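You operate a simulated robot arm through the tools that you are given. There is no shell and no other tool. Be economical: measure what you need, move in short steps, check, and stop when the job is done.

Carry out the task below with a simulated robot arm. There is one attempt and no reset: what you move stays moved.

## Task
Take the grey cloth and leave it on the top of the marking bench. Then count the yellow pegs on the top of the steel bench, then put as many of the brown pegs from the top of the steel bench on the cooling rack. Then pull the grey drawer open. The order counts.

Only the result counts: the job must be done as asked and must still hold three seconds after the hand-in. Knocking over, shifting, dropping, spilling or breaking anything else fails it. Flat cloth is picked up by pressing the open fingertips on it (5 to 10 N) and closing them slowly along it; thin cloth reads only 2 to 8 mm in the jaws.

## Robot
A 7-joint arm with a two-finger parallel gripper on a trunk, on a base that drives. Base frame: it is fixed to the floor where the robot stands at the start and does not move with it; the origin is under the middle of the robot, x ahead of it, y to its left, z up. Units: mm, rad, N and s.
Its first joint turns from -2.007 to 2.007 rad. Places, roughly: cooling rack [100, 800, 900]; grey drawer [-4100, -1500, 200]; top of the marking bench [-3300, 1000, 900]. Payload 3.91 kg.
The tool frame sits at the grasp point between the pads (the TCP): z along the fingers, y along the line on which they close. The tips reach 30 mm beyond it. Largest opening 110 mm; finger width 20, thickness 10; the body of the gripper, 48 by 112 mm, starts 55 mm behind the TCP.
Orientation is that of the tool frame in the base frame, as a unit quaternion [x, y, z, w]. With the fingers straight down and closing along the base's y, the tool's x points along the base's -x, its y along +y and its z along -z.

## Interface
- The arm moves only by the tool nudge_tool. Its argument "commands" is a list of rows, each a list of 7 numbers: the turn, a rotation vector about the tool's x, y, z in rad, then the shift along the tool's x, y, z in mm, then the opening, from 0 (shut) to 1 (fully open). In form: [[rx, ry, rz, dx, dy, dz, hand], ...]. A call has 1 to 20 rows; each row shifts and turns the commanded pose from where the row before left it, along the tool's axes as they then stand. Rows are played at 5 a second. More than 50 mm and 0.15 rad between two rows, or a gripper value outside its range, and nothing of the call is played. A pose out of reach is approached as far as the arm can. The call stops where the force on the tool passes 40 N (or 10 N more than at its start, if that is more) or the arm is blocked; 0.2 s more then pass. Each finger travels about 108 mm/s and halts on what it meets, pressing with about 20 N; the grip force reading is that of the motor and also rises with nothing between the fingers. The clock runs only during rows and for 0.2 s after the last one: add rows that do not move to give the fingers time. The reply holds the time, the measured pose of the TCP, the force on the tool along the base axes, the opening and the grip force, in the units named above and with some noise, with the torque about the TCP (base axes, N m) and any sound that the robot's microphone picked up.
- Cameras (640 x 400 px; columns grow to the right, rows downward): "scene" is now at [18.1, 155, 1400.3]; the picture's right is [0.05, -1.00, 0.00], its down [-0.76, -0.04, -0.65] and it looks along [0.65, 0.03, -0.76] (base axes); focal length 214 px, centre (320, 200). "wrist" rides on the gripper at [72, 17, -103] in the tool frame; the picture's right is [-0.23, 0.97, 0.00], its down [-0.76, -0.18, -0.62] and it looks along [-0.61, -0.14, 0.78] (tool axes); focal length 222 px, centre (320, 200). There is no depth. A picture from a camera that has moved, and an enlarged one, comes with that camera's place and axes in the base frame and with its lens.
- get_image(camera): a new picture of that camera. It takes no simulated time.
- slide_trunk(by): slides the trunk up (or, below 0, down) by that many mm; the arm and the scene camera ride with it, the base frame stays. It gives what a move gives, with no picture.
- drive_base(legs): drives the robot by 1 to 6 legs, each [ahead, turn to the left] in mm and rad, along the robot's own axes; the way and the turn of a leg run together, so that a leg with both is an arc; at most 1500 mm and 3.142 rad a leg. The arm and the cameras ride along, it lands a little off, and it stops where it bumps. It gives what a move gives.
- aim_head(pan, tilt): turns the head with the scene camera to pan (to the left, within 2.705 rad either way) and tilt (down, from -0.506 to 1.204), counted from straight ahead of the robot. It gives what a move gives.
- inspect(camera, box): a new picture of the part [left, top, right, bottom] of that camera's present view, enlarged. It takes no simulated time.
- hand_in(): hands the job in; it is judged then, once.

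Go step by step. Nothing tells you exact positions but the pictures and the camera data: compare them with the known pose of the tool, close in by small moves and look again before you grip or let go. The budget is 165 turns and 108 pictures, counting those below and the enlarged ones. Unless the task says otherwise, let go and move clear before handing in, and close with one line.

The tools are called after "Call:" as name(argument=value, ...) on one line, values as JSON. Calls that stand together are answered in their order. nudge_tool: Moves the arm, as the interface text tells. Its arguments: {"type":"object","properties":{"commands":{"type":"array","items":{"type":"array","items":{"type":"number"}}}},"required":["commands"]} The other tools are called the same way: slide_trunk (by) slides the trunk up or down; drive_base (legs) drives the base; aim_head (pan, tilt) turns the head that bears the scene camera; get_image (camera) takes a picture; inspect (camera, box) takes an enlarged picture of a part of a camera's view; hand_in () hands the job in.

At the start:

```text
time: 0.0
eef_pos: [486.6, -240.0, 1213.5]
tcp_rot: [0.001, 1.0, -0.001, 0.0]
ft_force: [-0.7, -0.8, 0.2]
wrist_torque: [-0.03, -0.01, -0.01]
gripper_width: 110.1
grasp_force: 0.1
trunk travel left (down, up): [-519.0, 471.0]
robot x, y, heading: [2.7, -2.2, 0.002]
head pan, tilt: [0.047, 0.864]
```

scene: 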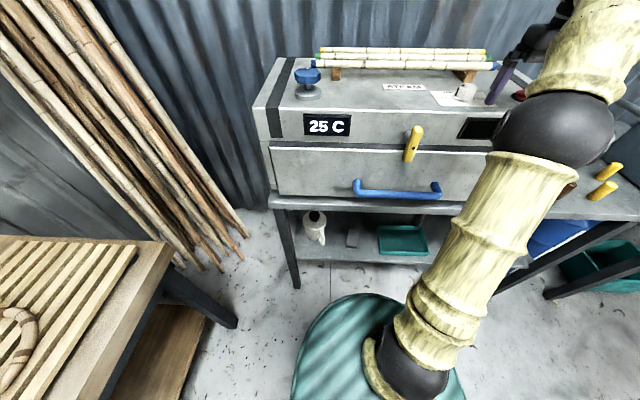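
wrist: 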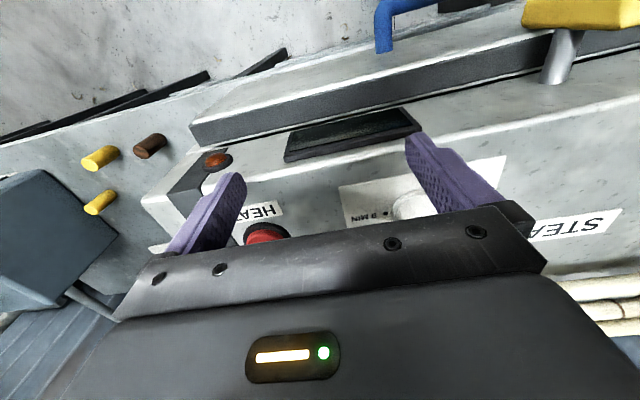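

I see a steam oven ahead, a cooling rack on the left and pegs on a steel bench to the right. I look around to find the cloth, the pegs and the other benches.

Call:
aim_head(pan=-0.7, tilt=0.7)

Call:
get_image(camera="scene")

Call:
aim_head(pan=1.3, tilt=0.6)

Call:
get_image(camera="scene")

Call:
aim_head(pan=2.6, tilt=0.3)

Call:
get_image(camera="scene")

Call:
aim_head(pan=-2.5, tilt=0.3)

Call:
get_image(camera="scene")

```text
time: 1.1
eef_pos: [488.4, -240.6, 1212.8]
tcp_rot: [0.0, 1.0, 0.0, 0.0]
ft_force: [-0.7, -0.1, -0.9]
wrist_torque: [-0.02, 0.03, -0.01]
gripper_width: 109.8
grasp_force: 0.1
trunk travel left (down, up): [-519.0, 471.0]
robot x, y, heading: [-4.0, 2.8, 0.006]
head pan, tilt: [-0.7, 0.7]
```

```text
105 pictures are left
camera scene: at [5.8, 96.6, 1413.6], right [-0.64, -0.77, 0.0], down [-0.49, 0.41, -0.76], along [0.59, -0.49, -0.64], focal length 214 px, centre (320, 200)
```

scene: 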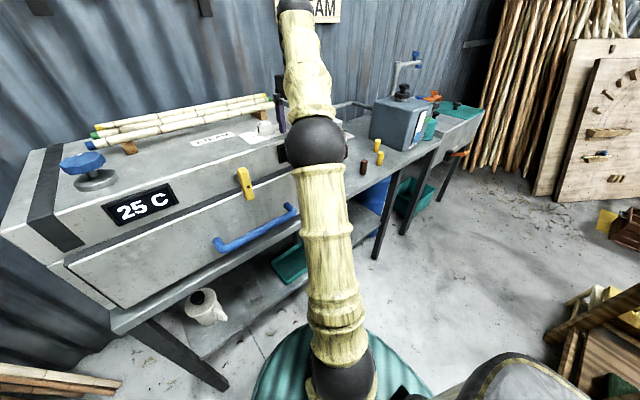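

```text
time: 3.0
eef_pos: [487.1, -240.5, 1212.3]
tcp_rot: [0.0, 1.0, 0.0, 0.001]
ft_force: [0.4, -0.6, 0.2]
wrist_torque: [-0.03, -0.02, 0.01]
gripper_width: 109.9
grasp_force: 0.1
trunk travel left (down, up): [-519.0, 471.0]
robot x, y, heading: [-2.5, -0.5, -0.004]
head pan, tilt: [1.3, 0.6]
```

```text
104 pictures are left
camera scene: at [-35.6, 236.5, 1422.3], right [0.96, -0.27, 0.0], down [-0.15, -0.54, -0.83], along [0.22, 0.8, -0.56], focal length 214 px, centre (320, 200)
```

scene: 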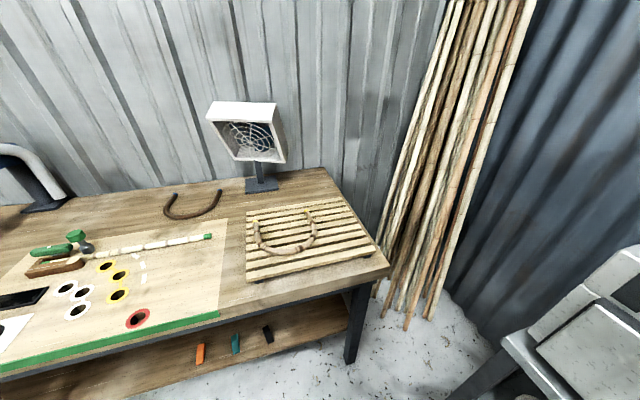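

```text
time: 4.5
eef_pos: [487.8, -239.8, 1213.5]
tcp_rot: [0.0, 1.0, 0.0, 0.0]
ft_force: [-1.2, -0.2, -0.5]
wrist_torque: [-0.01, 0.0, -0.01]
gripper_width: 110.0
grasp_force: 0.0
trunk travel left (down, up): [-519.0, 471.0]
robot x, y, heading: [4.8, 2.0, 0.001]
head pan, tilt: [2.601, 0.3]
```

```text
103 pictures are left
camera scene: at [-139.3, 199.4, 1449.8], right [0.52, 0.86, 0.0], down [0.25, -0.15, -0.96], along [-0.82, 0.49, -0.3], focal length 214 px, centre (320, 200)
```

scene: 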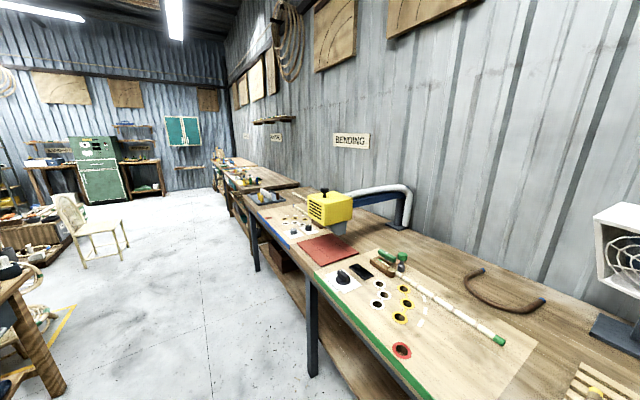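

```text
time: 8.5
eef_pos: [487.8, -240.3, 1213.4]
tcp_rot: [0.0, 1.0, 0.0, 0.0]
ft_force: [-0.2, -1.1, 0.6]
wrist_torque: [0.0, 0.0, 0.0]
gripper_width: 110.0
grasp_force: 0.1
trunk travel left (down, up): [-519.0, 471.0]
robot x, y, heading: [0.4, 0.1, -0.003]
head pan, tilt: [-2.499, 0.3]
```

```text
102 pictures are left
camera scene: at [-134.0, 95.3, 1449.8], right [-0.6, 0.8, 0.0], down [0.24, 0.18, -0.96], along [-0.76, -0.57, -0.3], focal length 214 px, centre (320, 200)
```

scene: 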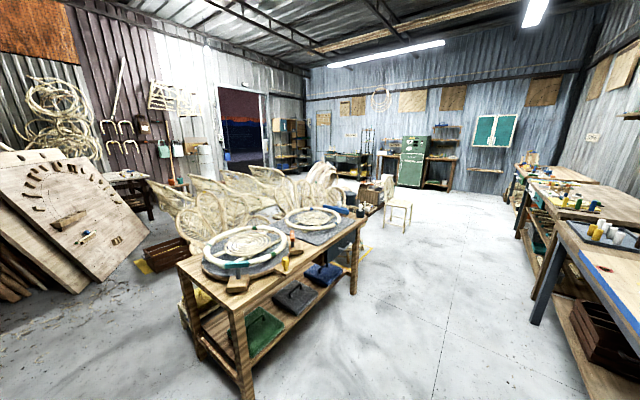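

Large workshop: the bending bench is on the left and the marking bench is farther back. I enlarge parts of the view to find the cloth.

Call:
inspect(camera="scene", box=[170, 160, 370, 285])

Call:
inspect(camera="scene", box=[340, 100, 640, 290])

Call:
aim_head(pan=-1.6, tilt=0.5)

Call:
get_image(camera="scene")

Call:
aim_head(pan=-0.75, tilt=0.5)

Call:
inspect(camera="scene", box=[320, 100, 560, 300])

```text
3.20 times, centred on (270, 222) of scene
camera zoom: at [-134.0, 95.3, 1449.8], right [-0.6, 0.8, 0.0], down [0.24, 0.18, -0.96], along [-0.76, -0.57, -0.3], focal length 686 px, centre (480, 128)
```

zoom: 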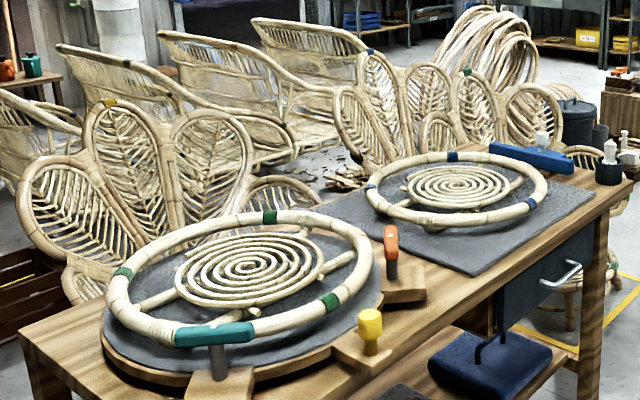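

```text
2.11 times, centred on (490, 195) of scene
camera zoom: at [-134.0, 95.3, 1449.8], right [-0.6, 0.8, 0.0], down [0.24, 0.18, -0.96], along [-0.76, -0.57, -0.3], focal length 452 px, centre (-38, 210)
```

zoom: 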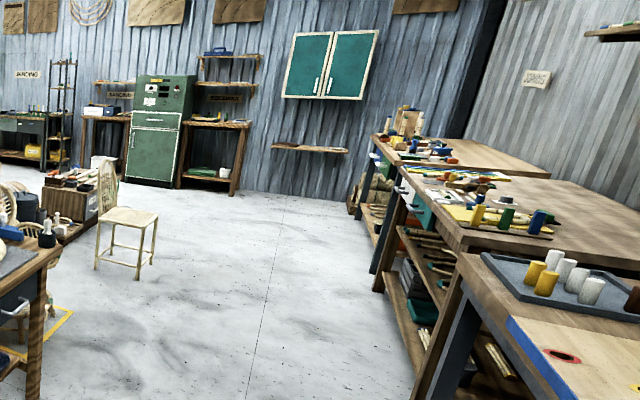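

```text
time: 9.7
eef_pos: [487.0, -240.1, 1213.7]
tcp_rot: [0.0, 1.0, 0.001, -0.001]
ft_force: [0.1, -0.7, 0.0]
wrist_torque: [-0.02, 0.03, 0.01]
gripper_width: 110.1
grasp_force: 0.0
trunk travel left (down, up): [-519.0, 471.0]
robot x, y, heading: [1.2, -3.3, 0.004]
head pan, tilt: [-1.6, 0.499]
```

```text
99 pictures are left
camera scene: at [-62.0, 60.3, 1431.4], right [-1.0, 0.03, 0.0], down [0.01, 0.48, -0.88], along [-0.03, -0.88, -0.48], focal length 214 px, centre (320, 200)
```

scene: 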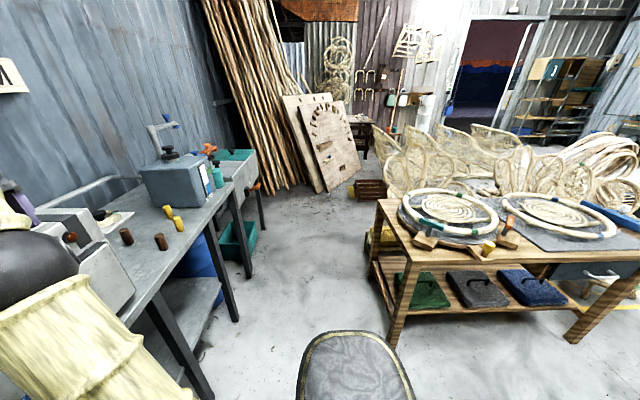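

```text
time: 10.9
eef_pos: [487.4, -239.9, 1213.8]
tcp_rot: [0.0, 1.0, 0.0, 0.0]
ft_force: [-0.5, -0.7, 0.4]
wrist_torque: [-0.02, -0.02, 0.01]
gripper_width: 109.8
grasp_force: 0.0
trunk travel left (down, up): [-519.0, 471.0]
robot x, y, heading: [-0.5, 0.2, -0.001]
head pan, tilt: [-0.75, 0.499]
```

```text
2.00 times, centred on (440, 200) of scene
camera zoom: at [7.2, 89.2, 1431.3], right [-0.68, -0.73, 0.0], down [-0.35, 0.33, -0.88], along [0.64, -0.6, -0.48], focal length 429 px, centre (80, 200)
```

zoom: 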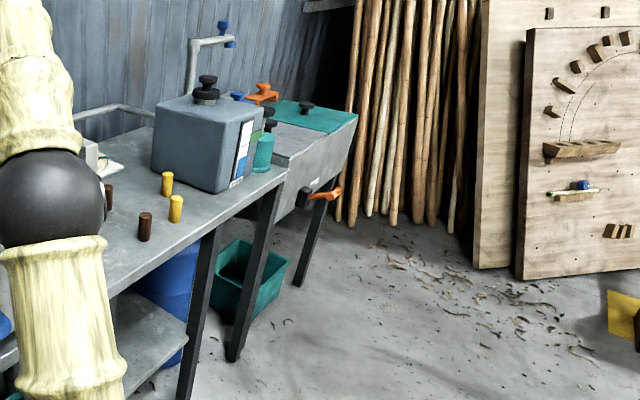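

Call:
aim_head(pan=-1.9, tilt=0.6)

Call:
inspect(camera="scene", box=[160, 120, 480, 320])

Call:
aim_head(pan=-1.1, tilt=0.6)

Call:
inspect(camera="scene", box=[100, 60, 420, 260])

Call:
aim_head(pan=0.1, tilt=0.8)

Call:
inspect(camera="scene", box=[250, 180, 490, 330])

```text
time: 12.2
eef_pos: [487.9, -241.0, 1213.0]
tcp_rot: [0.0, 1.0, -0.001, 0.0]
ft_force: [0.6, -0.1, 0.3]
wrist_torque: [0.0, 0.0, -0.01]
gripper_width: 110.0
grasp_force: 0.1
trunk travel left (down, up): [-519.0, 471.0]
robot x, y, heading: [0.7, 1.0, 0.004]
head pan, tilt: [-1.901, 0.6]
```

```text
2.00 times, centred on (320, 220) of scene
camera zoom: at [-87.8, 67.7, 1422.3], right [-0.95, 0.32, 0.0], down [0.18, 0.53, -0.83], along [-0.27, -0.78, -0.56], focal length 429 px, centre (320, 160)
```

zoom: 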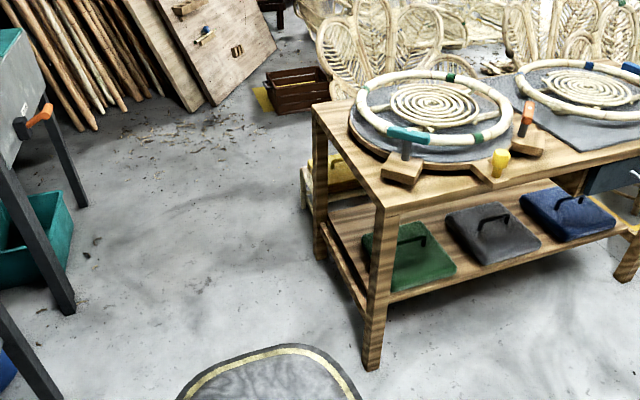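

```text
time: 13.4
eef_pos: [487.0, -240.2, 1213.6]
tcp_rot: [0.0, 1.0, 0.0, -0.001]
ft_force: [0.4, 0.2, 0.0]
wrist_torque: [-0.01, 0.01, 0.03]
gripper_width: 110.1
grasp_force: 0.0
trunk travel left (down, up): [-519.0, 471.0]
robot x, y, heading: [-3.7, -1.1, -0.001]
head pan, tilt: [-1.1, 0.6]
```

```text
2.00 times, centred on (260, 160) of scene
camera zoom: at [-19.2, 72.5, 1422.3], right [-0.89, -0.45, 0.0], down [-0.26, 0.5, -0.83], along [0.37, -0.74, -0.56], focal length 429 px, centre (440, 280)
```

zoom: 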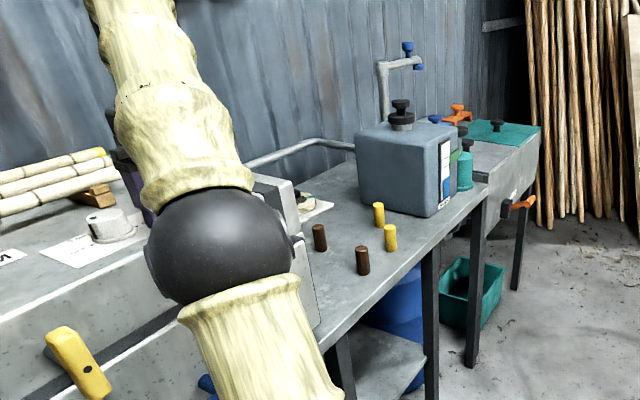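

```text
time: 14.8
eef_pos: [487.1, -240.2, 1213.0]
tcp_rot: [0.0, 1.0, 0.001, 0.0]
ft_force: [-0.3, -0.6, -0.6]
wrist_torque: [-0.02, 0.0, 0.02]
gripper_width: 110.0
grasp_force: 0.0
trunk travel left (down, up): [-519.0, 471.0]
robot x, y, heading: [1.0, 2.3, 0.002]
head pan, tilt: [0.099, 0.799]
```

```text
2.67 times, centred on (370, 255) of scene
camera zoom: at [21.0, 159.3, 1405.4], right [0.1, -1.0, 0.0], down [-0.71, -0.07, -0.7], along [0.69, 0.07, -0.72], focal length 572 px, centre (187, 53)
```

zoom: 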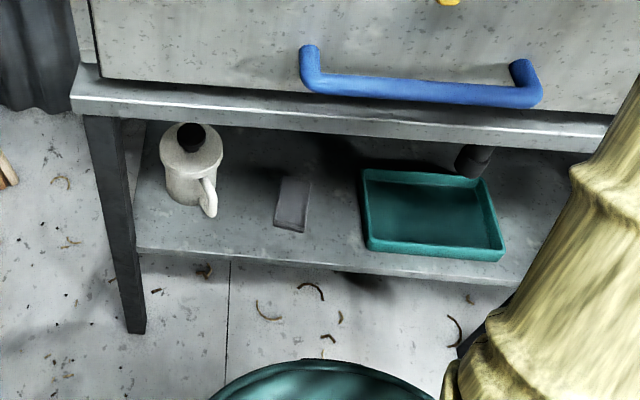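

Call:
aim_head(pan=2.705, tilt=0.2)

Call:
inspect(camera="scene", box=[0, 120, 200, 245])

Call:
inspect(camera="scene", box=[220, 150, 420, 275])

Call:
aim_head(pan=-2.705, tilt=0.2)

Call:
inspect(camera="scene", box=[140, 120, 380, 270])

```text
time: 17.1
eef_pos: [488.1, -240.5, 1212.7]
tcp_rot: [0.001, 1.0, -0.001, 0.0]
ft_force: [-0.3, 0.5, 0.9]
wrist_torque: [0.01, -0.01, 0.01]
gripper_width: 110.0
grasp_force: 0.1
trunk travel left (down, up): [-519.0, 471.0]
robot x, y, heading: [0.2, -0.9, 0.002]
head pan, tilt: [2.7, 0.201]
```

```text
3.20 times, centred on (100, 182) of scene
camera zoom: at [-143.5, 191.2, 1459.0], right [0.43, 0.9, 0.0], down [0.18, -0.09, -0.98], along [-0.89, 0.42, -0.2], focal length 686 px, centre (1024, 256)
```

zoom: 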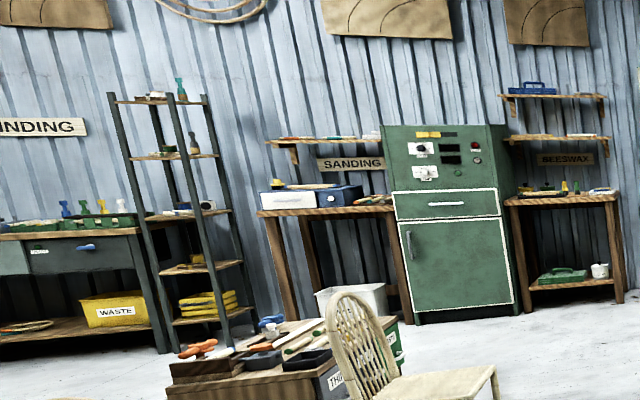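

```text
3.20 times, centred on (320, 212) of scene
camera zoom: at [-143.5, 191.2, 1459.0], right [0.43, 0.9, 0.0], down [0.18, -0.09, -0.98], along [-0.89, 0.42, -0.2], focal length 686 px, centre (320, 160)
```

zoom: 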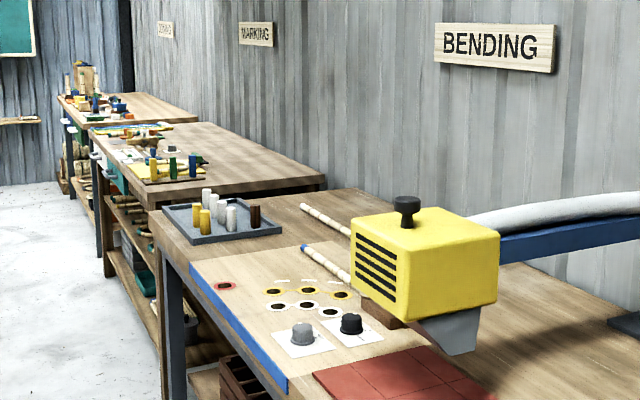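

```text
time: 21.3
eef_pos: [487.8, -240.4, 1213.5]
tcp_rot: [-0.001, 1.0, 0.0, 0.0]
ft_force: [-0.1, 1.1, 0.8]
wrist_torque: [0.0, 0.02, 0.01]
gripper_width: 110.0
grasp_force: 0.0
trunk travel left (down, up): [-519.0, 471.0]
robot x, y, heading: [-0.0, -2.5, -0.001]
head pan, tilt: [-2.7, 0.201]
```

```text
2.67 times, centred on (260, 195) of scene
camera zoom: at [-143.5, 111.5, 1459.1], right [-0.43, 0.9, 0.0], down [0.18, 0.09, -0.98], along [-0.89, -0.42, -0.2], focal length 572 px, centre (480, 213)
```

zoom: 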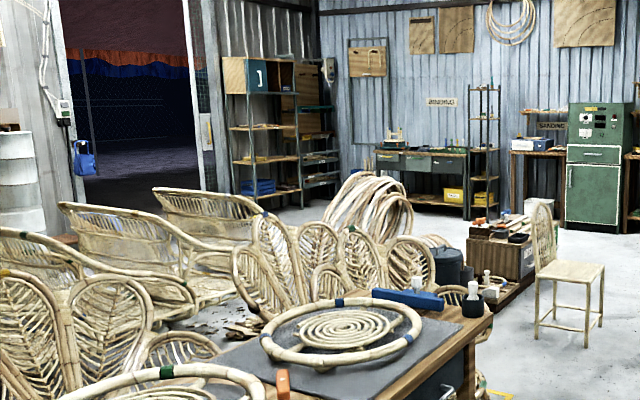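

No obvious grey cloth yet. I raise the trunk for a better overview.

Call:
slide_trunk(by=460)

Call:
aim_head(pan=-0.75, tilt=0.75)

Call:
get_image(camera="scene")

Call:
aim_head(pan=-2.2, tilt=0.5)

Call:
get_image(camera="scene")

Call:
aim_head(pan=2.6, tilt=0.45)

Call:
inspect(camera="scene", box=[150, 50, 450, 240])

```text
refused: 460 is not a number from -400 to 400
```

```text
time: 23.2
eef_pos: [488.8, -240.8, 1213.2]
tcp_rot: [0.0, 1.0, 0.0, 0.0]
ft_force: [-1.2, -0.9, -0.2]
wrist_torque: [-0.04, 0.0, -0.03]
gripper_width: 110.1
grasp_force: 0.0
trunk travel left (down, up): [-519.0, 471.0]
robot x, y, heading: [-1.9, 1.2, 0.002]
head pan, tilt: [-0.75, 0.75]
```

```text
91 pictures are left
camera scene: at [1.3, 94.7, 1409.4], right [-0.68, -0.73, 0.0], down [-0.5, 0.47, -0.73], along [0.53, -0.5, -0.68], focal length 214 px, centre (320, 200)
```

scene: 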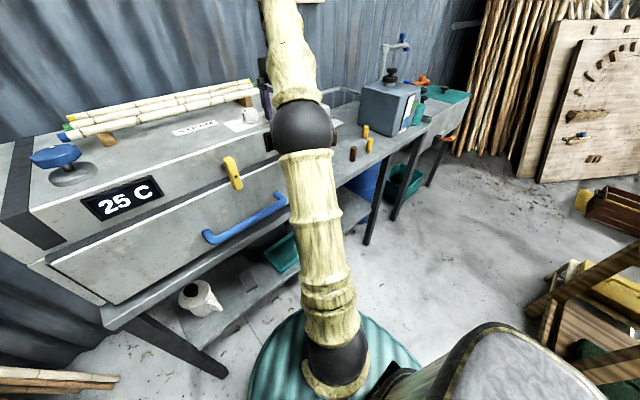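

```text
time: 24.8
eef_pos: [486.9, -239.9, 1214.2]
tcp_rot: [0.0, 1.0, 0.0, 0.0]
ft_force: [-0.6, 1.1, -0.6]
wrist_torque: [-0.01, -0.02, -0.02]
gripper_width: 110.1
grasp_force: 0.1
trunk travel left (down, up): [-519.0, 471.0]
robot x, y, heading: [-2.3, 0.9, -0.001]
head pan, tilt: [-2.201, 0.499]
```

```text
90 pictures are left
camera scene: at [-112.8, 77.7, 1431.4], right [-0.81, 0.59, 0.0], down [0.28, 0.39, -0.88], along [-0.52, -0.71, -0.48], focal length 214 px, centre (320, 200)
```

scene: 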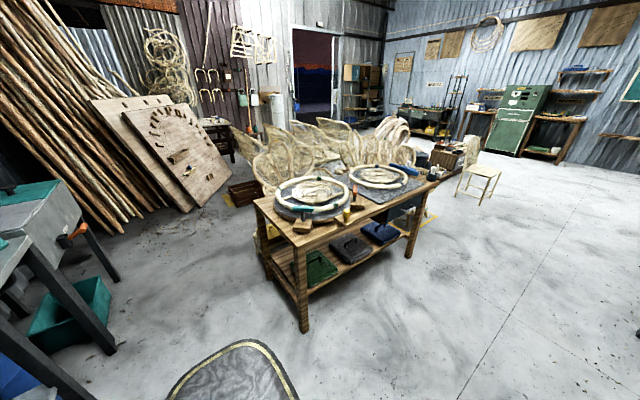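

```text
time: 28.6
eef_pos: [487.5, -240.3, 1212.4]
tcp_rot: [0.0, 1.0, -0.001, 0.0]
ft_force: [-0.4, -0.9, -0.3]
wrist_torque: [0.02, 0.02, 0.0]
gripper_width: 110.0
grasp_force: 0.1
trunk travel left (down, up): [-519.0, 471.0]
robot x, y, heading: [-1.5, -0.5, -0.001]
head pan, tilt: [2.601, 0.45]
```

```text
2.11 times, centred on (300, 145) of scene
camera zoom: at [-138.0, 198.7, 1435.8], right [0.52, 0.86, 0.0], down [0.37, -0.22, -0.9], along [-0.77, 0.46, -0.44], focal length 452 px, centre (362, 316)
```

zoom: 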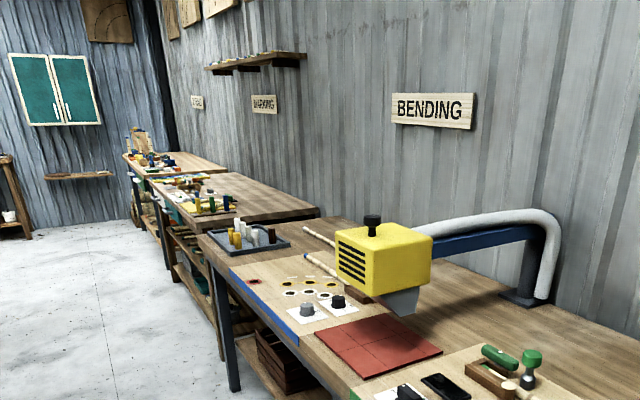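

The corridor between the benches is clear, so I turn around and drive along it to see the marking bench and search for the cloth.

Call:
drive_base(legs=[[0, 1.57], [0, 1.57], [1300, 0]])

Call:
aim_head(pan=-0.5, tilt=0.6)

Call:
get_image(camera="scene")

Call:
aim_head(pan=0.6, tilt=0.5)

Call:
get_image(camera="scene")

```text
time: 30.2
eef_pos: [524.5, -120.0, 1213.6]
tcp_rot: [-0.11, 0.994, -0.003, -0.011]
ft_force: [-3.4, -0.1, 0.6]
wrist_torque: [-0.08, 0.03, -0.19]
gripper_width: 109.7
grasp_force: 0.0
trunk travel left (down, up): [-519.0, 471.0]
robot x, y, heading: [-2.2, 3.2, 0.243]
head pan, tilt: [2.601, 0.45]
stopped in leg 1: the force on the tool passed its limit (the readings are from after the stop); the commanded pose is now the measured one
```

```text
time: 32.8
eef_pos: [525.4, -120.6, 1214.0]
tcp_rot: [-0.11, 0.994, -0.003, -0.012]
ft_force: [-5.9, -1.8, 2.3]
wrist_torque: [-0.16, 0.09, -0.35]
gripper_width: 110.1
grasp_force: 0.1
trunk travel left (down, up): [-519.0, 471.0]
robot x, y, heading: [-0.2, 0.3, 0.244]
head pan, tilt: [-0.499, 0.6]
```

```text
88 pictures are left
camera scene: at [-10.6, 109.7, 1422.3], right [-0.25, -0.97, 0.0], down [-0.55, 0.14, -0.83], along [0.8, -0.2, -0.56], focal length 214 px, centre (320, 200)
```

scene: 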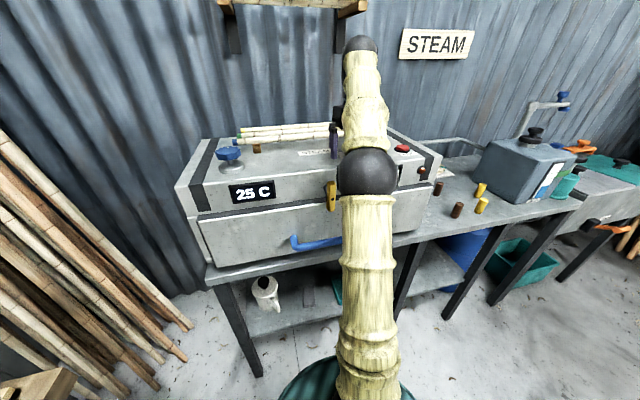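

```text
time: 34.2
eef_pos: [525.3, -120.7, 1213.5]
tcp_rot: [-0.11, 0.994, -0.003, -0.012]
ft_force: [-6.4, -1.9, 1.6]
wrist_torque: [-0.15, 0.11, -0.37]
gripper_width: 109.9
grasp_force: 0.0
trunk travel left (down, up): [-519.0, 471.0]
robot x, y, heading: [1.0, 1.3, 0.246]
head pan, tilt: [0.6, 0.499]
```

```text
87 pictures are left
camera scene: at [-36.1, 199.8, 1431.3], right [0.75, -0.66, 0.0], down [-0.32, -0.36, -0.88], along [0.58, 0.66, -0.48], focal length 214 px, centre (320, 200)
```

scene: 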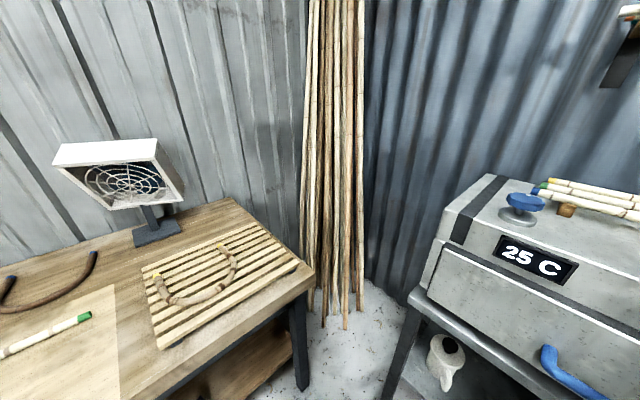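

The tool bumped something while turning; I look with the wrist camera.

Call:
get_image(camera="wrist")

Call:
aim_head(pan=-0.4, tilt=0.1)

Call:
get_image(camera="scene")

```text
86 pictures are left
camera wrist: at [453.1, -119.3, 1318.7], right [0.01, 1.0, -0.01], down [0.79, 0.0, 0.61], along [0.61, -0.01, -0.79], focal length 222 px, centre (320, 200)
```

wrist: 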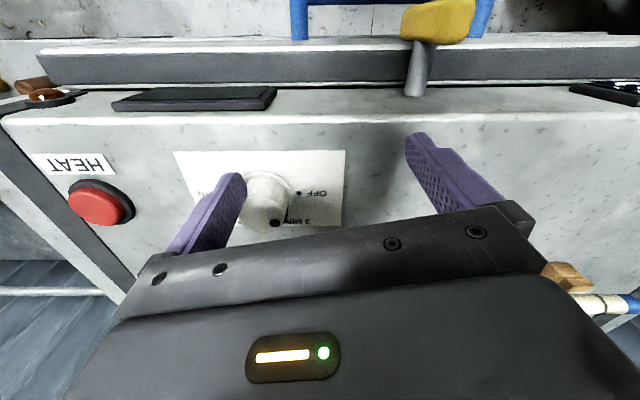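

```text
time: 35.4
eef_pos: [525.3, -120.6, 1213.5]
tcp_rot: [-0.11, 0.994, -0.004, -0.011]
ft_force: [-7.5, -1.7, 2.5]
wrist_torque: [-0.12, 0.1, -0.4]
gripper_width: 109.8
grasp_force: 0.0
trunk travel left (down, up): [-519.0, 471.0]
robot x, y, heading: [0.5, 0.1, 0.252]
head pan, tilt: [-0.4, 0.099]
```

```text
85 pictures are left
camera scene: at [-5.3, 117.7, 1468.4], right [-0.15, -0.99, 0.0], down [-0.1, 0.02, -1.0], along [0.98, -0.15, -0.1], focal length 214 px, centre (320, 200)
```

scene: 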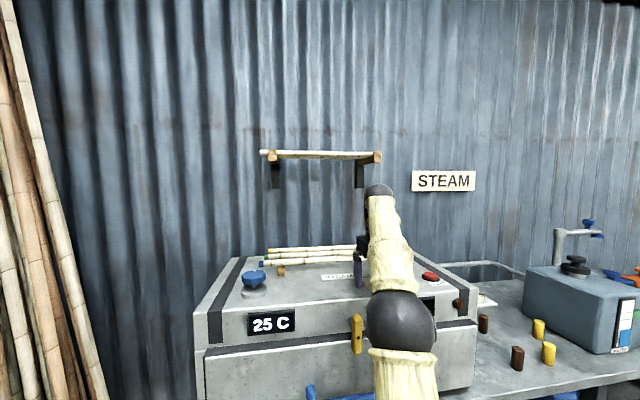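

The arm's upper part touches the wall shelf. I turn back and pull the arm in before turning.

Call:
drive_base(legs=[[0, -0.25]])

Call:
nudge_tool(commands=[[0, 0, 0, 40, 0, 0, 1], [0, 0, 0, 40, 0, 0, 1], [0, 0, 0, 40, 0, 0, 1], [0, 0, 0, 40, 0, 0, 1], [0, 0, 0, 20, 0, 0, 1]])

```text
time: 36.7
eef_pos: [482.2, -244.0, 1212.0]
tcp_rot: [0.011, 1.0, -0.002, -0.01]
ft_force: [0.4, 0.7, -1.3]
wrist_torque: [-0.02, -0.01, -0.02]
gripper_width: 109.9
grasp_force: 0.0
trunk travel left (down, up): [-519.0, 471.0]
robot x, y, heading: [1.8, 1.1, 0.004]
head pan, tilt: [-0.4, 0.099]
```

```text
time: 37.9
eef_pos: [302.0, -238.4, 1216.1]
tcp_rot: [0.011, 1.0, -0.002, -0.01]
ft_force: [-0.4, -0.2, 0.4]
wrist_torque: [-0.02, 0.0, 0.01]
gripper_width: 110.1
grasp_force: 0.1
trunk travel left (down, up): [-519.0, 471.0]
robot x, y, heading: [1.2, 1.3, 0.011]
head pan, tilt: [-0.4, 0.099]
```

Call:
drive_base(legs=[[0, -1.57], [0, -1.57], [1400, 0]])

Call:
aim_head(pan=-0.6, tilt=0.5)

Call:
get_image(camera="scene")

Call:
aim_head(pan=0.5, tilt=0.4)

Call:
get_image(camera="scene")

```text
time: 52.5
eef_pos: [-1702.4, 227.6, 1216.1]
tcp_rot: [1.0, -0.009, 0.01, -0.003]
ft_force: [-0.4, 0.2, 0.0]
wrist_torque: [0.01, 0.01, 0.0]
gripper_width: 110.2
grasp_force: 0.1
trunk travel left (down, up): [-519.0, 471.0]
robot x, y, heading: [-1396.6, -11.4, -3.133]
head pan, tilt: [-0.4, 0.099]
```

```text
time: 53.4
eef_pos: [-1701.4, 227.5, 1214.7]
tcp_rot: [1.0, -0.008, 0.01, -0.003]
ft_force: [-0.5, 0.1, 0.7]
wrist_torque: [0.01, -0.03, -0.02]
gripper_width: 109.8
grasp_force: 0.0
trunk travel left (down, up): [-519.0, 471.0]
robot x, y, heading: [-1400.2, -14.3, -3.132]
head pan, tilt: [-0.6, 0.499]
```

```text
84 pictures are left
camera scene: at [-1412.8, -112.3, 1431.4], right [0.56, 0.83, 0.0], down [0.4, -0.27, -0.88], along [-0.73, 0.49, -0.48], focal length 214 px, centre (320, 200)
```

scene: 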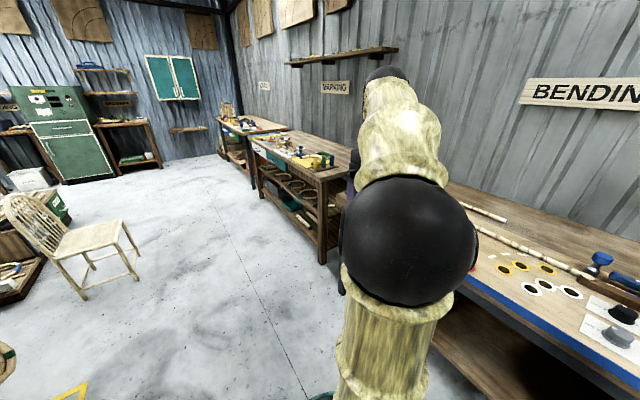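

```text
time: 54.7
eef_pos: [-1702.2, 226.5, 1215.3]
tcp_rot: [1.0, -0.008, 0.011, -0.003]
ft_force: [-0.4, 0.1, 0.1]
wrist_torque: [-0.01, -0.01, 0.04]
gripper_width: 109.7
grasp_force: 0.1
trunk travel left (down, up): [-519.0, 471.0]
robot x, y, heading: [-1399.5, -9.8, -3.135]
head pan, tilt: [0.499, 0.4]
```

```text
83 pictures are left
camera scene: at [-1418.2, -208.0, 1440.5], right [-0.49, 0.87, 0.0], down [0.34, 0.19, -0.92], along [-0.81, -0.45, -0.39], focal length 214 px, centre (320, 200)
```

scene: 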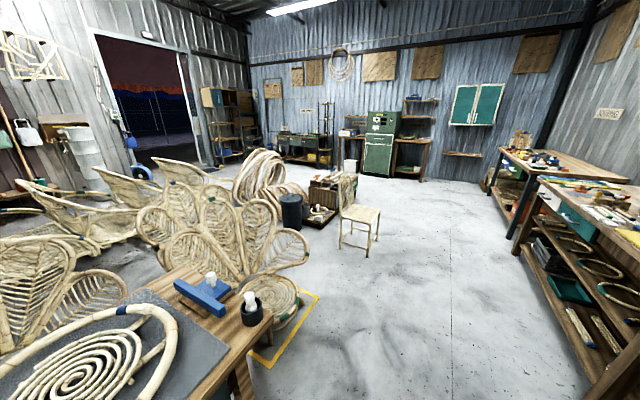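

Call:
drive_base(legs=[[1400, 0]])

Call:
aim_head(pan=-1.3, tilt=0.6)

Call:
get_image(camera="scene")

Call:
aim_head(pan=0.6, tilt=0.5)

Call:
get_image(camera="scene")

Call:
aim_head(pan=1.5, tilt=0.5)

Call:
get_image(camera="scene")

Call:
aim_head(pan=-0.4, tilt=0.4)

Call:
get_image(camera="scene")

```text
time: 61.7
eef_pos: [-3118.2, 217.6, 1215.1]
tcp_rot: [1.0, -0.009, 0.01, -0.003]
ft_force: [0.7, 0.0, 0.2]
wrist_torque: [-0.02, 0.0, 0.02]
gripper_width: 109.8
grasp_force: 0.0
trunk travel left (down, up): [-519.0, 471.0]
robot x, y, heading: [-2814.1, -21.0, -3.135]
head pan, tilt: [0.499, 0.4]
```

```text
time: 63.5
eef_pos: [-3118.6, 217.0, 1215.0]
tcp_rot: [1.0, -0.009, 0.011, -0.003]
ft_force: [0.3, 0.2, -0.2]
wrist_torque: [-0.03, -0.02, -0.01]
gripper_width: 110.1
grasp_force: 0.1
trunk travel left (down, up): [-519.0, 471.0]
robot x, y, heading: [-2812.9, -21.1, -3.138]
head pan, tilt: [-1.3, 0.6]
```

```text
82 pictures are left
camera scene: at [-2777.8, -88.5, 1422.3], right [0.96, 0.27, 0.0], down [0.15, -0.54, -0.83], along [-0.23, 0.79, -0.56], focal length 214 px, centre (320, 200)
```

scene: 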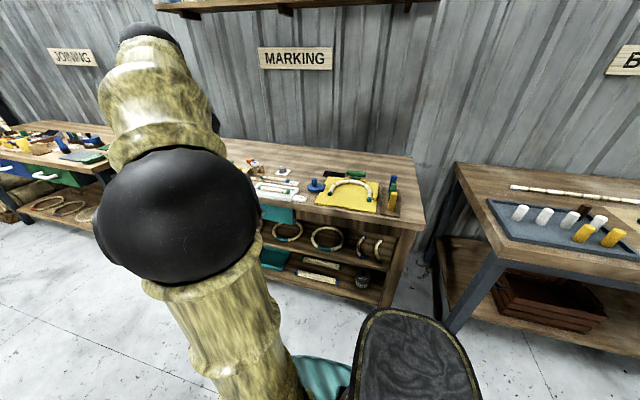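

```text
time: 65.4
eef_pos: [-3118.4, 218.8, 1215.2]
tcp_rot: [1.0, -0.008, 0.01, -0.002]
ft_force: [-0.6, 0.7, 0.0]
wrist_torque: [-0.05, 0.01, -0.03]
gripper_width: 110.2
grasp_force: 0.1
trunk travel left (down, up): [-519.0, 471.0]
robot x, y, heading: [-2818.7, -18.2, -3.138]
head pan, tilt: [0.6, 0.499]
```

```text
81 pictures are left
camera scene: at [-2828.5, -225.3, 1431.3], right [-0.57, 0.82, 0.0], down [0.39, 0.27, -0.88], along [-0.72, -0.5, -0.48], focal length 214 px, centre (320, 200)
```

scene: 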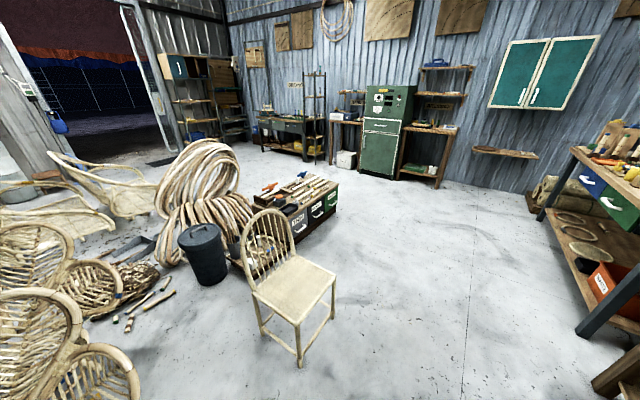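

```text
time: 66.6
eef_pos: [-3118.6, 218.8, 1215.7]
tcp_rot: [1.0, -0.009, 0.011, -0.002]
ft_force: [-0.3, 0.3, -0.8]
wrist_torque: [0.01, 0.0, -0.03]
gripper_width: 109.8
grasp_force: 0.0
trunk travel left (down, up): [-519.0, 471.0]
robot x, y, heading: [-2814.2, -17.1, -3.135]
head pan, tilt: [1.499, 0.499]
```

```text
80 pictures are left
camera scene: at [-2759.7, -264.3, 1431.4], right [-1.0, 0.07, 0.0], down [0.03, 0.48, -0.88], along [-0.06, -0.88, -0.48], focal length 214 px, centre (320, 200)
```

scene: 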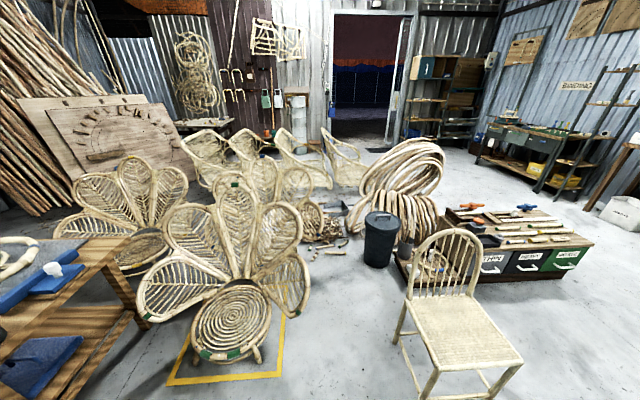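

```text
time: 68.5
eef_pos: [-3117.3, 217.6, 1215.4]
tcp_rot: [1.0, -0.009, 0.011, -0.002]
ft_force: [0.1, -0.2, -0.8]
wrist_torque: [0.02, 0.01, -0.03]
gripper_width: 109.9
grasp_force: 0.0
trunk travel left (down, up): [-519.0, 471.0]
robot x, y, heading: [-2814.4, -18.9, -3.138]
head pan, tilt: [-0.4, 0.4]
```

```text
79 pictures are left
camera scene: at [-2839.2, -138.0, 1440.5], right [0.38, 0.92, 0.0], down [0.36, -0.15, -0.92], along [-0.85, 0.35, -0.39], focal length 214 px, centre (320, 200)
```

scene: 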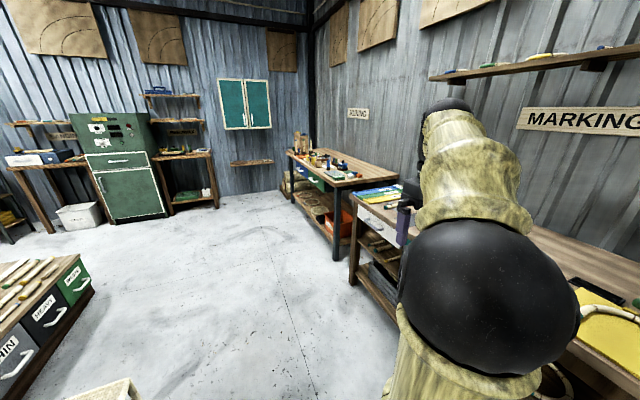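

The low chest with drawers sits near (-4100,-1500). I enlarge several areas to look for the cloth.

Call:
inspect(camera="scene", box=[0, 80, 300, 270])

Call:
aim_head(pan=0.7, tilt=0.4)

Call:
inspect(camera="scene", box=[140, 140, 380, 290])

Call:
inspect(camera="scene", box=[160, 60, 400, 210])

Call:
aim_head(pan=-0.9, tilt=0.6)

Call:
get_image(camera="scene")

Call:
get_image(camera="wrist")

```text
2.11 times, centred on (150, 175) of scene
camera zoom: at [-2839.2, -138.0, 1440.5], right [0.38, 0.92, 0.0], down [0.36, -0.15, -0.92], along [-0.85, 0.35, -0.39], focal length 452 px, centre (678, 253)
```

zoom: 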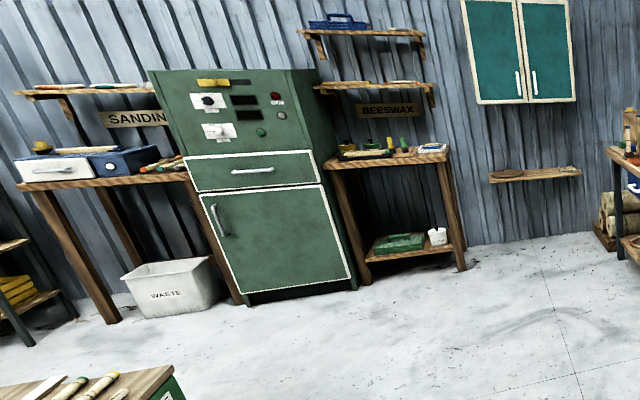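

```text
time: 69.8
eef_pos: [-3117.5, 218.4, 1215.4]
tcp_rot: [1.0, -0.009, 0.01, -0.002]
ft_force: [0.3, 0.3, -0.1]
wrist_torque: [0.03, 0.0, 0.02]
gripper_width: 110.1
grasp_force: 0.2
trunk travel left (down, up): [-519.0, 471.0]
robot x, y, heading: [-2815.4, -22.6, -3.135]
head pan, tilt: [0.7, 0.4]
```

```text
2.67 times, centred on (260, 215) of scene
camera zoom: at [-2824.2, -233.6, 1440.5], right [-0.65, 0.76, 0.0], down [0.3, 0.25, -0.92], along [-0.7, -0.6, -0.39], focal length 572 px, centre (480, 160)
```

zoom: 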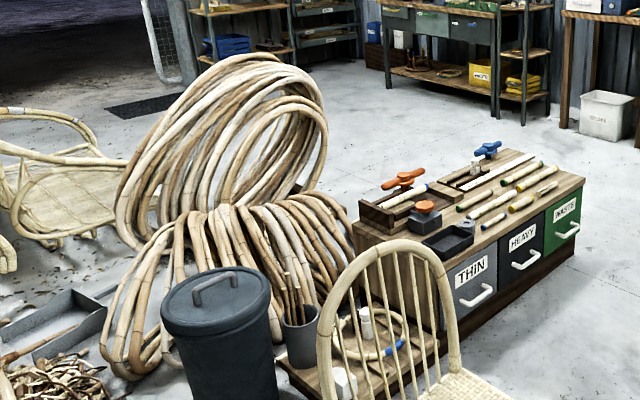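

```text
2.67 times, centred on (280, 135) of scene
camera zoom: at [-2824.2, -233.6, 1440.5], right [-0.65, 0.76, 0.0], down [0.3, 0.25, -0.92], along [-0.7, -0.6, -0.39], focal length 572 px, centre (427, 373)
```

zoom: 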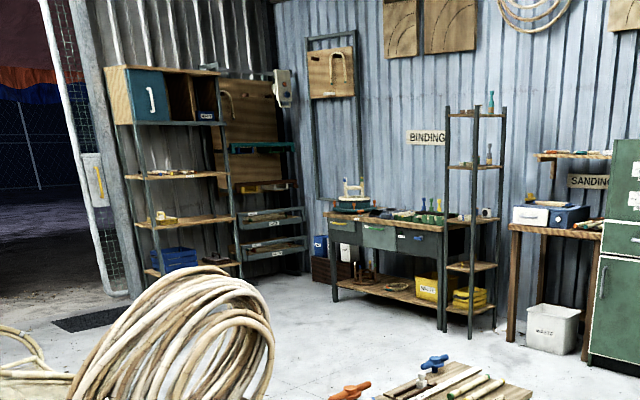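

```text
time: 71.5
eef_pos: [-3118.0, 218.2, 1215.9]
tcp_rot: [1.0, -0.008, 0.011, -0.003]
ft_force: [-0.2, 0.4, -0.1]
wrist_torque: [-0.03, 0.0, -0.01]
gripper_width: 109.9
grasp_force: 0.1
trunk travel left (down, up): [-519.0, 471.0]
robot x, y, heading: [-2811.9, -16.2, -3.136]
head pan, tilt: [-0.901, 0.6]
```

```text
75 pictures are left
camera scene: at [-2809.0, -104.6, 1422.3], right [0.78, 0.63, 0.0], down [0.35, -0.44, -0.83], along [-0.52, 0.64, -0.56], focal length 214 px, centre (320, 200)
```

scene: 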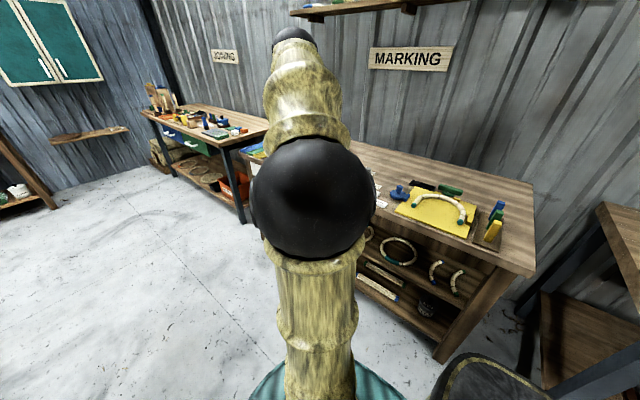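

```text
74 pictures are left
camera wrist: at [-3047.7, 199.1, 1320.8], right [-0.24, -0.97, -0.01], down [-0.77, 0.19, 0.61], along [-0.59, 0.16, -0.79], focal length 222 px, centre (320, 200)
```

wrist: 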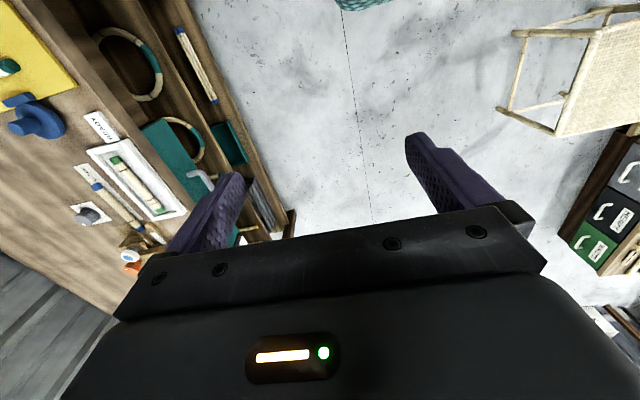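

Call:
inspect(camera="scene", box=[120, 70, 280, 230])

Call:
aim_head(pan=-1.3, tilt=0.6)

Call:
inspect(camera="scene", box=[220, 130, 480, 310])

```text
2.50 times, centred on (200, 150) of scene
camera zoom: at [-2809.0, -104.6, 1422.3], right [0.78, 0.63, 0.0], down [0.35, -0.44, -0.83], along [-0.52, 0.64, -0.56], focal length 536 px, centre (620, 325)
```

zoom: 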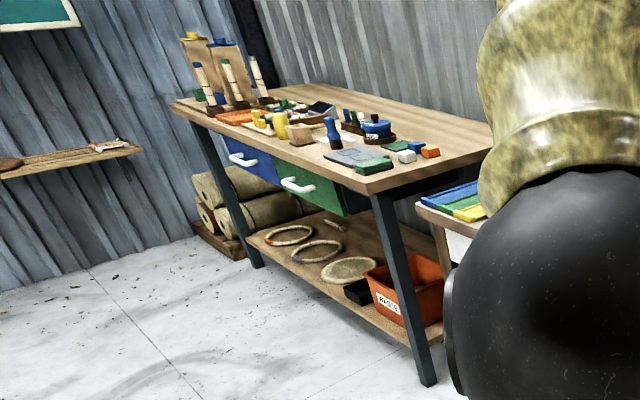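

```text
time: 72.3
eef_pos: [-3117.2, 218.5, 1215.6]
tcp_rot: [1.0, -0.008, 0.011, -0.003]
ft_force: [0.4, -0.1, 0.8]
wrist_torque: [-0.01, -0.03, -0.03]
gripper_width: 110.0
grasp_force: 0.1
trunk travel left (down, up): [-519.0, 471.0]
robot x, y, heading: [-2811.9, -17.8, -3.138]
head pan, tilt: [-1.3, 0.6]
```

```text
2.22 times, centred on (350, 220) of scene
camera zoom: at [-2777.9, -88.5, 1422.3], right [0.96, 0.27, 0.0], down [0.15, -0.54, -0.83], along [-0.23, 0.79, -0.56], focal length 477 px, centre (253, 156)
```

zoom: 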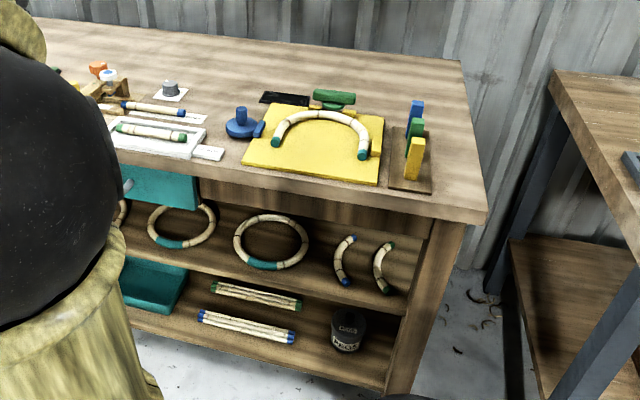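

There is a flat grey patch at the front of the joining bench. I drive closer to it.

Call:
drive_base(legs=[[1100, 0]])

Call:
aim_head(pan=-1.1, tilt=0.6)

Call:
get_image(camera="scene")

Call:
aim_head(pan=-1.7, tilt=0.6)

Call:
get_image(camera="scene")

Call:
aim_head(pan=1.0, tilt=0.5)

Call:
get_image(camera="scene")

```text
time: 78.0
eef_pos: [-4230.7, 204.5, 1215.6]
tcp_rot: [1.0, -0.005, 0.011, -0.002]
ft_force: [0.2, 0.6, -0.4]
wrist_torque: [0.02, 0.03, -0.01]
gripper_width: 109.7
grasp_force: 0.1
trunk travel left (down, up): [-519.0, 471.0]
robot x, y, heading: [-3928.9, -30.0, -3.127]
head pan, tilt: [-1.3, 0.6]
```

```text
time: 78.8
eef_pos: [-4230.0, 203.8, 1215.7]
tcp_rot: [1.0, -0.005, 0.01, -0.002]
ft_force: [0.0, 0.5, 0.4]
wrist_torque: [-0.01, -0.03, 0.01]
gripper_width: 110.0
grasp_force: 0.2
trunk travel left (down, up): [-519.0, 471.0]
robot x, y, heading: [-3924.6, -32.8, -3.127]
head pan, tilt: [-1.1, 0.6]
```

```text
71 pictures are left
camera scene: at [-3904.6, -106.0, 1422.3], right [0.88, 0.47, 0.0], down [0.26, -0.5, -0.83], along [-0.38, 0.73, -0.56], focal length 214 px, centre (320, 200)
```

scene: 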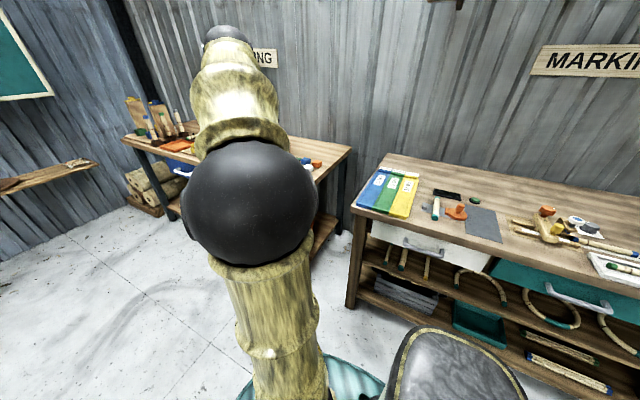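

```text
time: 79.8
eef_pos: [-4232.4, 204.6, 1216.1]
tcp_rot: [1.0, -0.005, 0.011, -0.002]
ft_force: [-0.6, 0.0, -0.2]
wrist_torque: [-0.03, -0.01, 0.0]
gripper_width: 110.3
grasp_force: 0.1
trunk travel left (down, up): [-519.0, 471.0]
robot x, y, heading: [-3924.7, -29.9, -3.133]
head pan, tilt: [-1.7, 0.6]
```

```text
70 pictures are left
camera scene: at [-3853.3, -96.4, 1422.3], right [0.99, -0.11, 0.0], down [-0.06, -0.56, -0.83], along [0.09, 0.82, -0.56], focal length 214 px, centre (320, 200)
```

scene: 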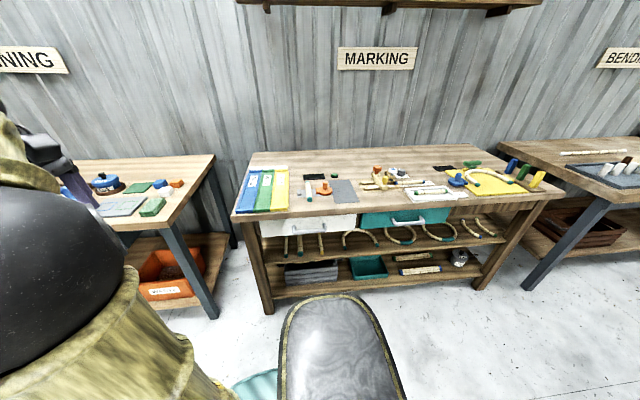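

```text
time: 82.2
eef_pos: [-4230.2, 205.3, 1215.5]
tcp_rot: [1.0, -0.004, 0.01, -0.003]
ft_force: [-0.2, 0.0, 0.4]
wrist_torque: [-0.03, 0.0, 0.01]
gripper_width: 109.8
grasp_force: 0.1
trunk travel left (down, up): [-519.0, 471.0]
robot x, y, heading: [-3928.2, -31.6, -3.128]
head pan, tilt: [1.0, 0.499]
```

```text
69 pictures are left
camera scene: at [-3911.5, -261.4, 1431.3], right [-0.85, 0.53, 0.0], down [0.25, 0.41, -0.88], along [-0.46, -0.75, -0.48], focal length 214 px, centre (320, 200)
```

scene: 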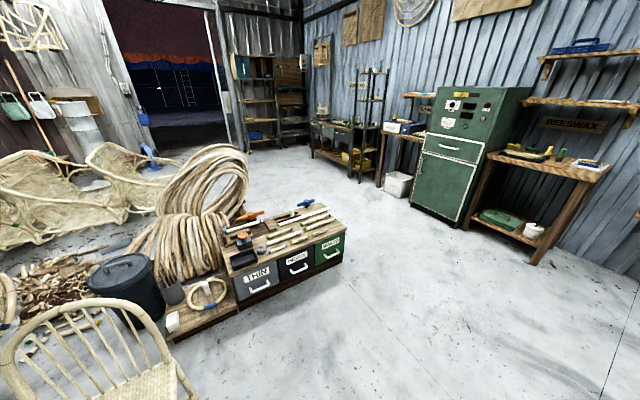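

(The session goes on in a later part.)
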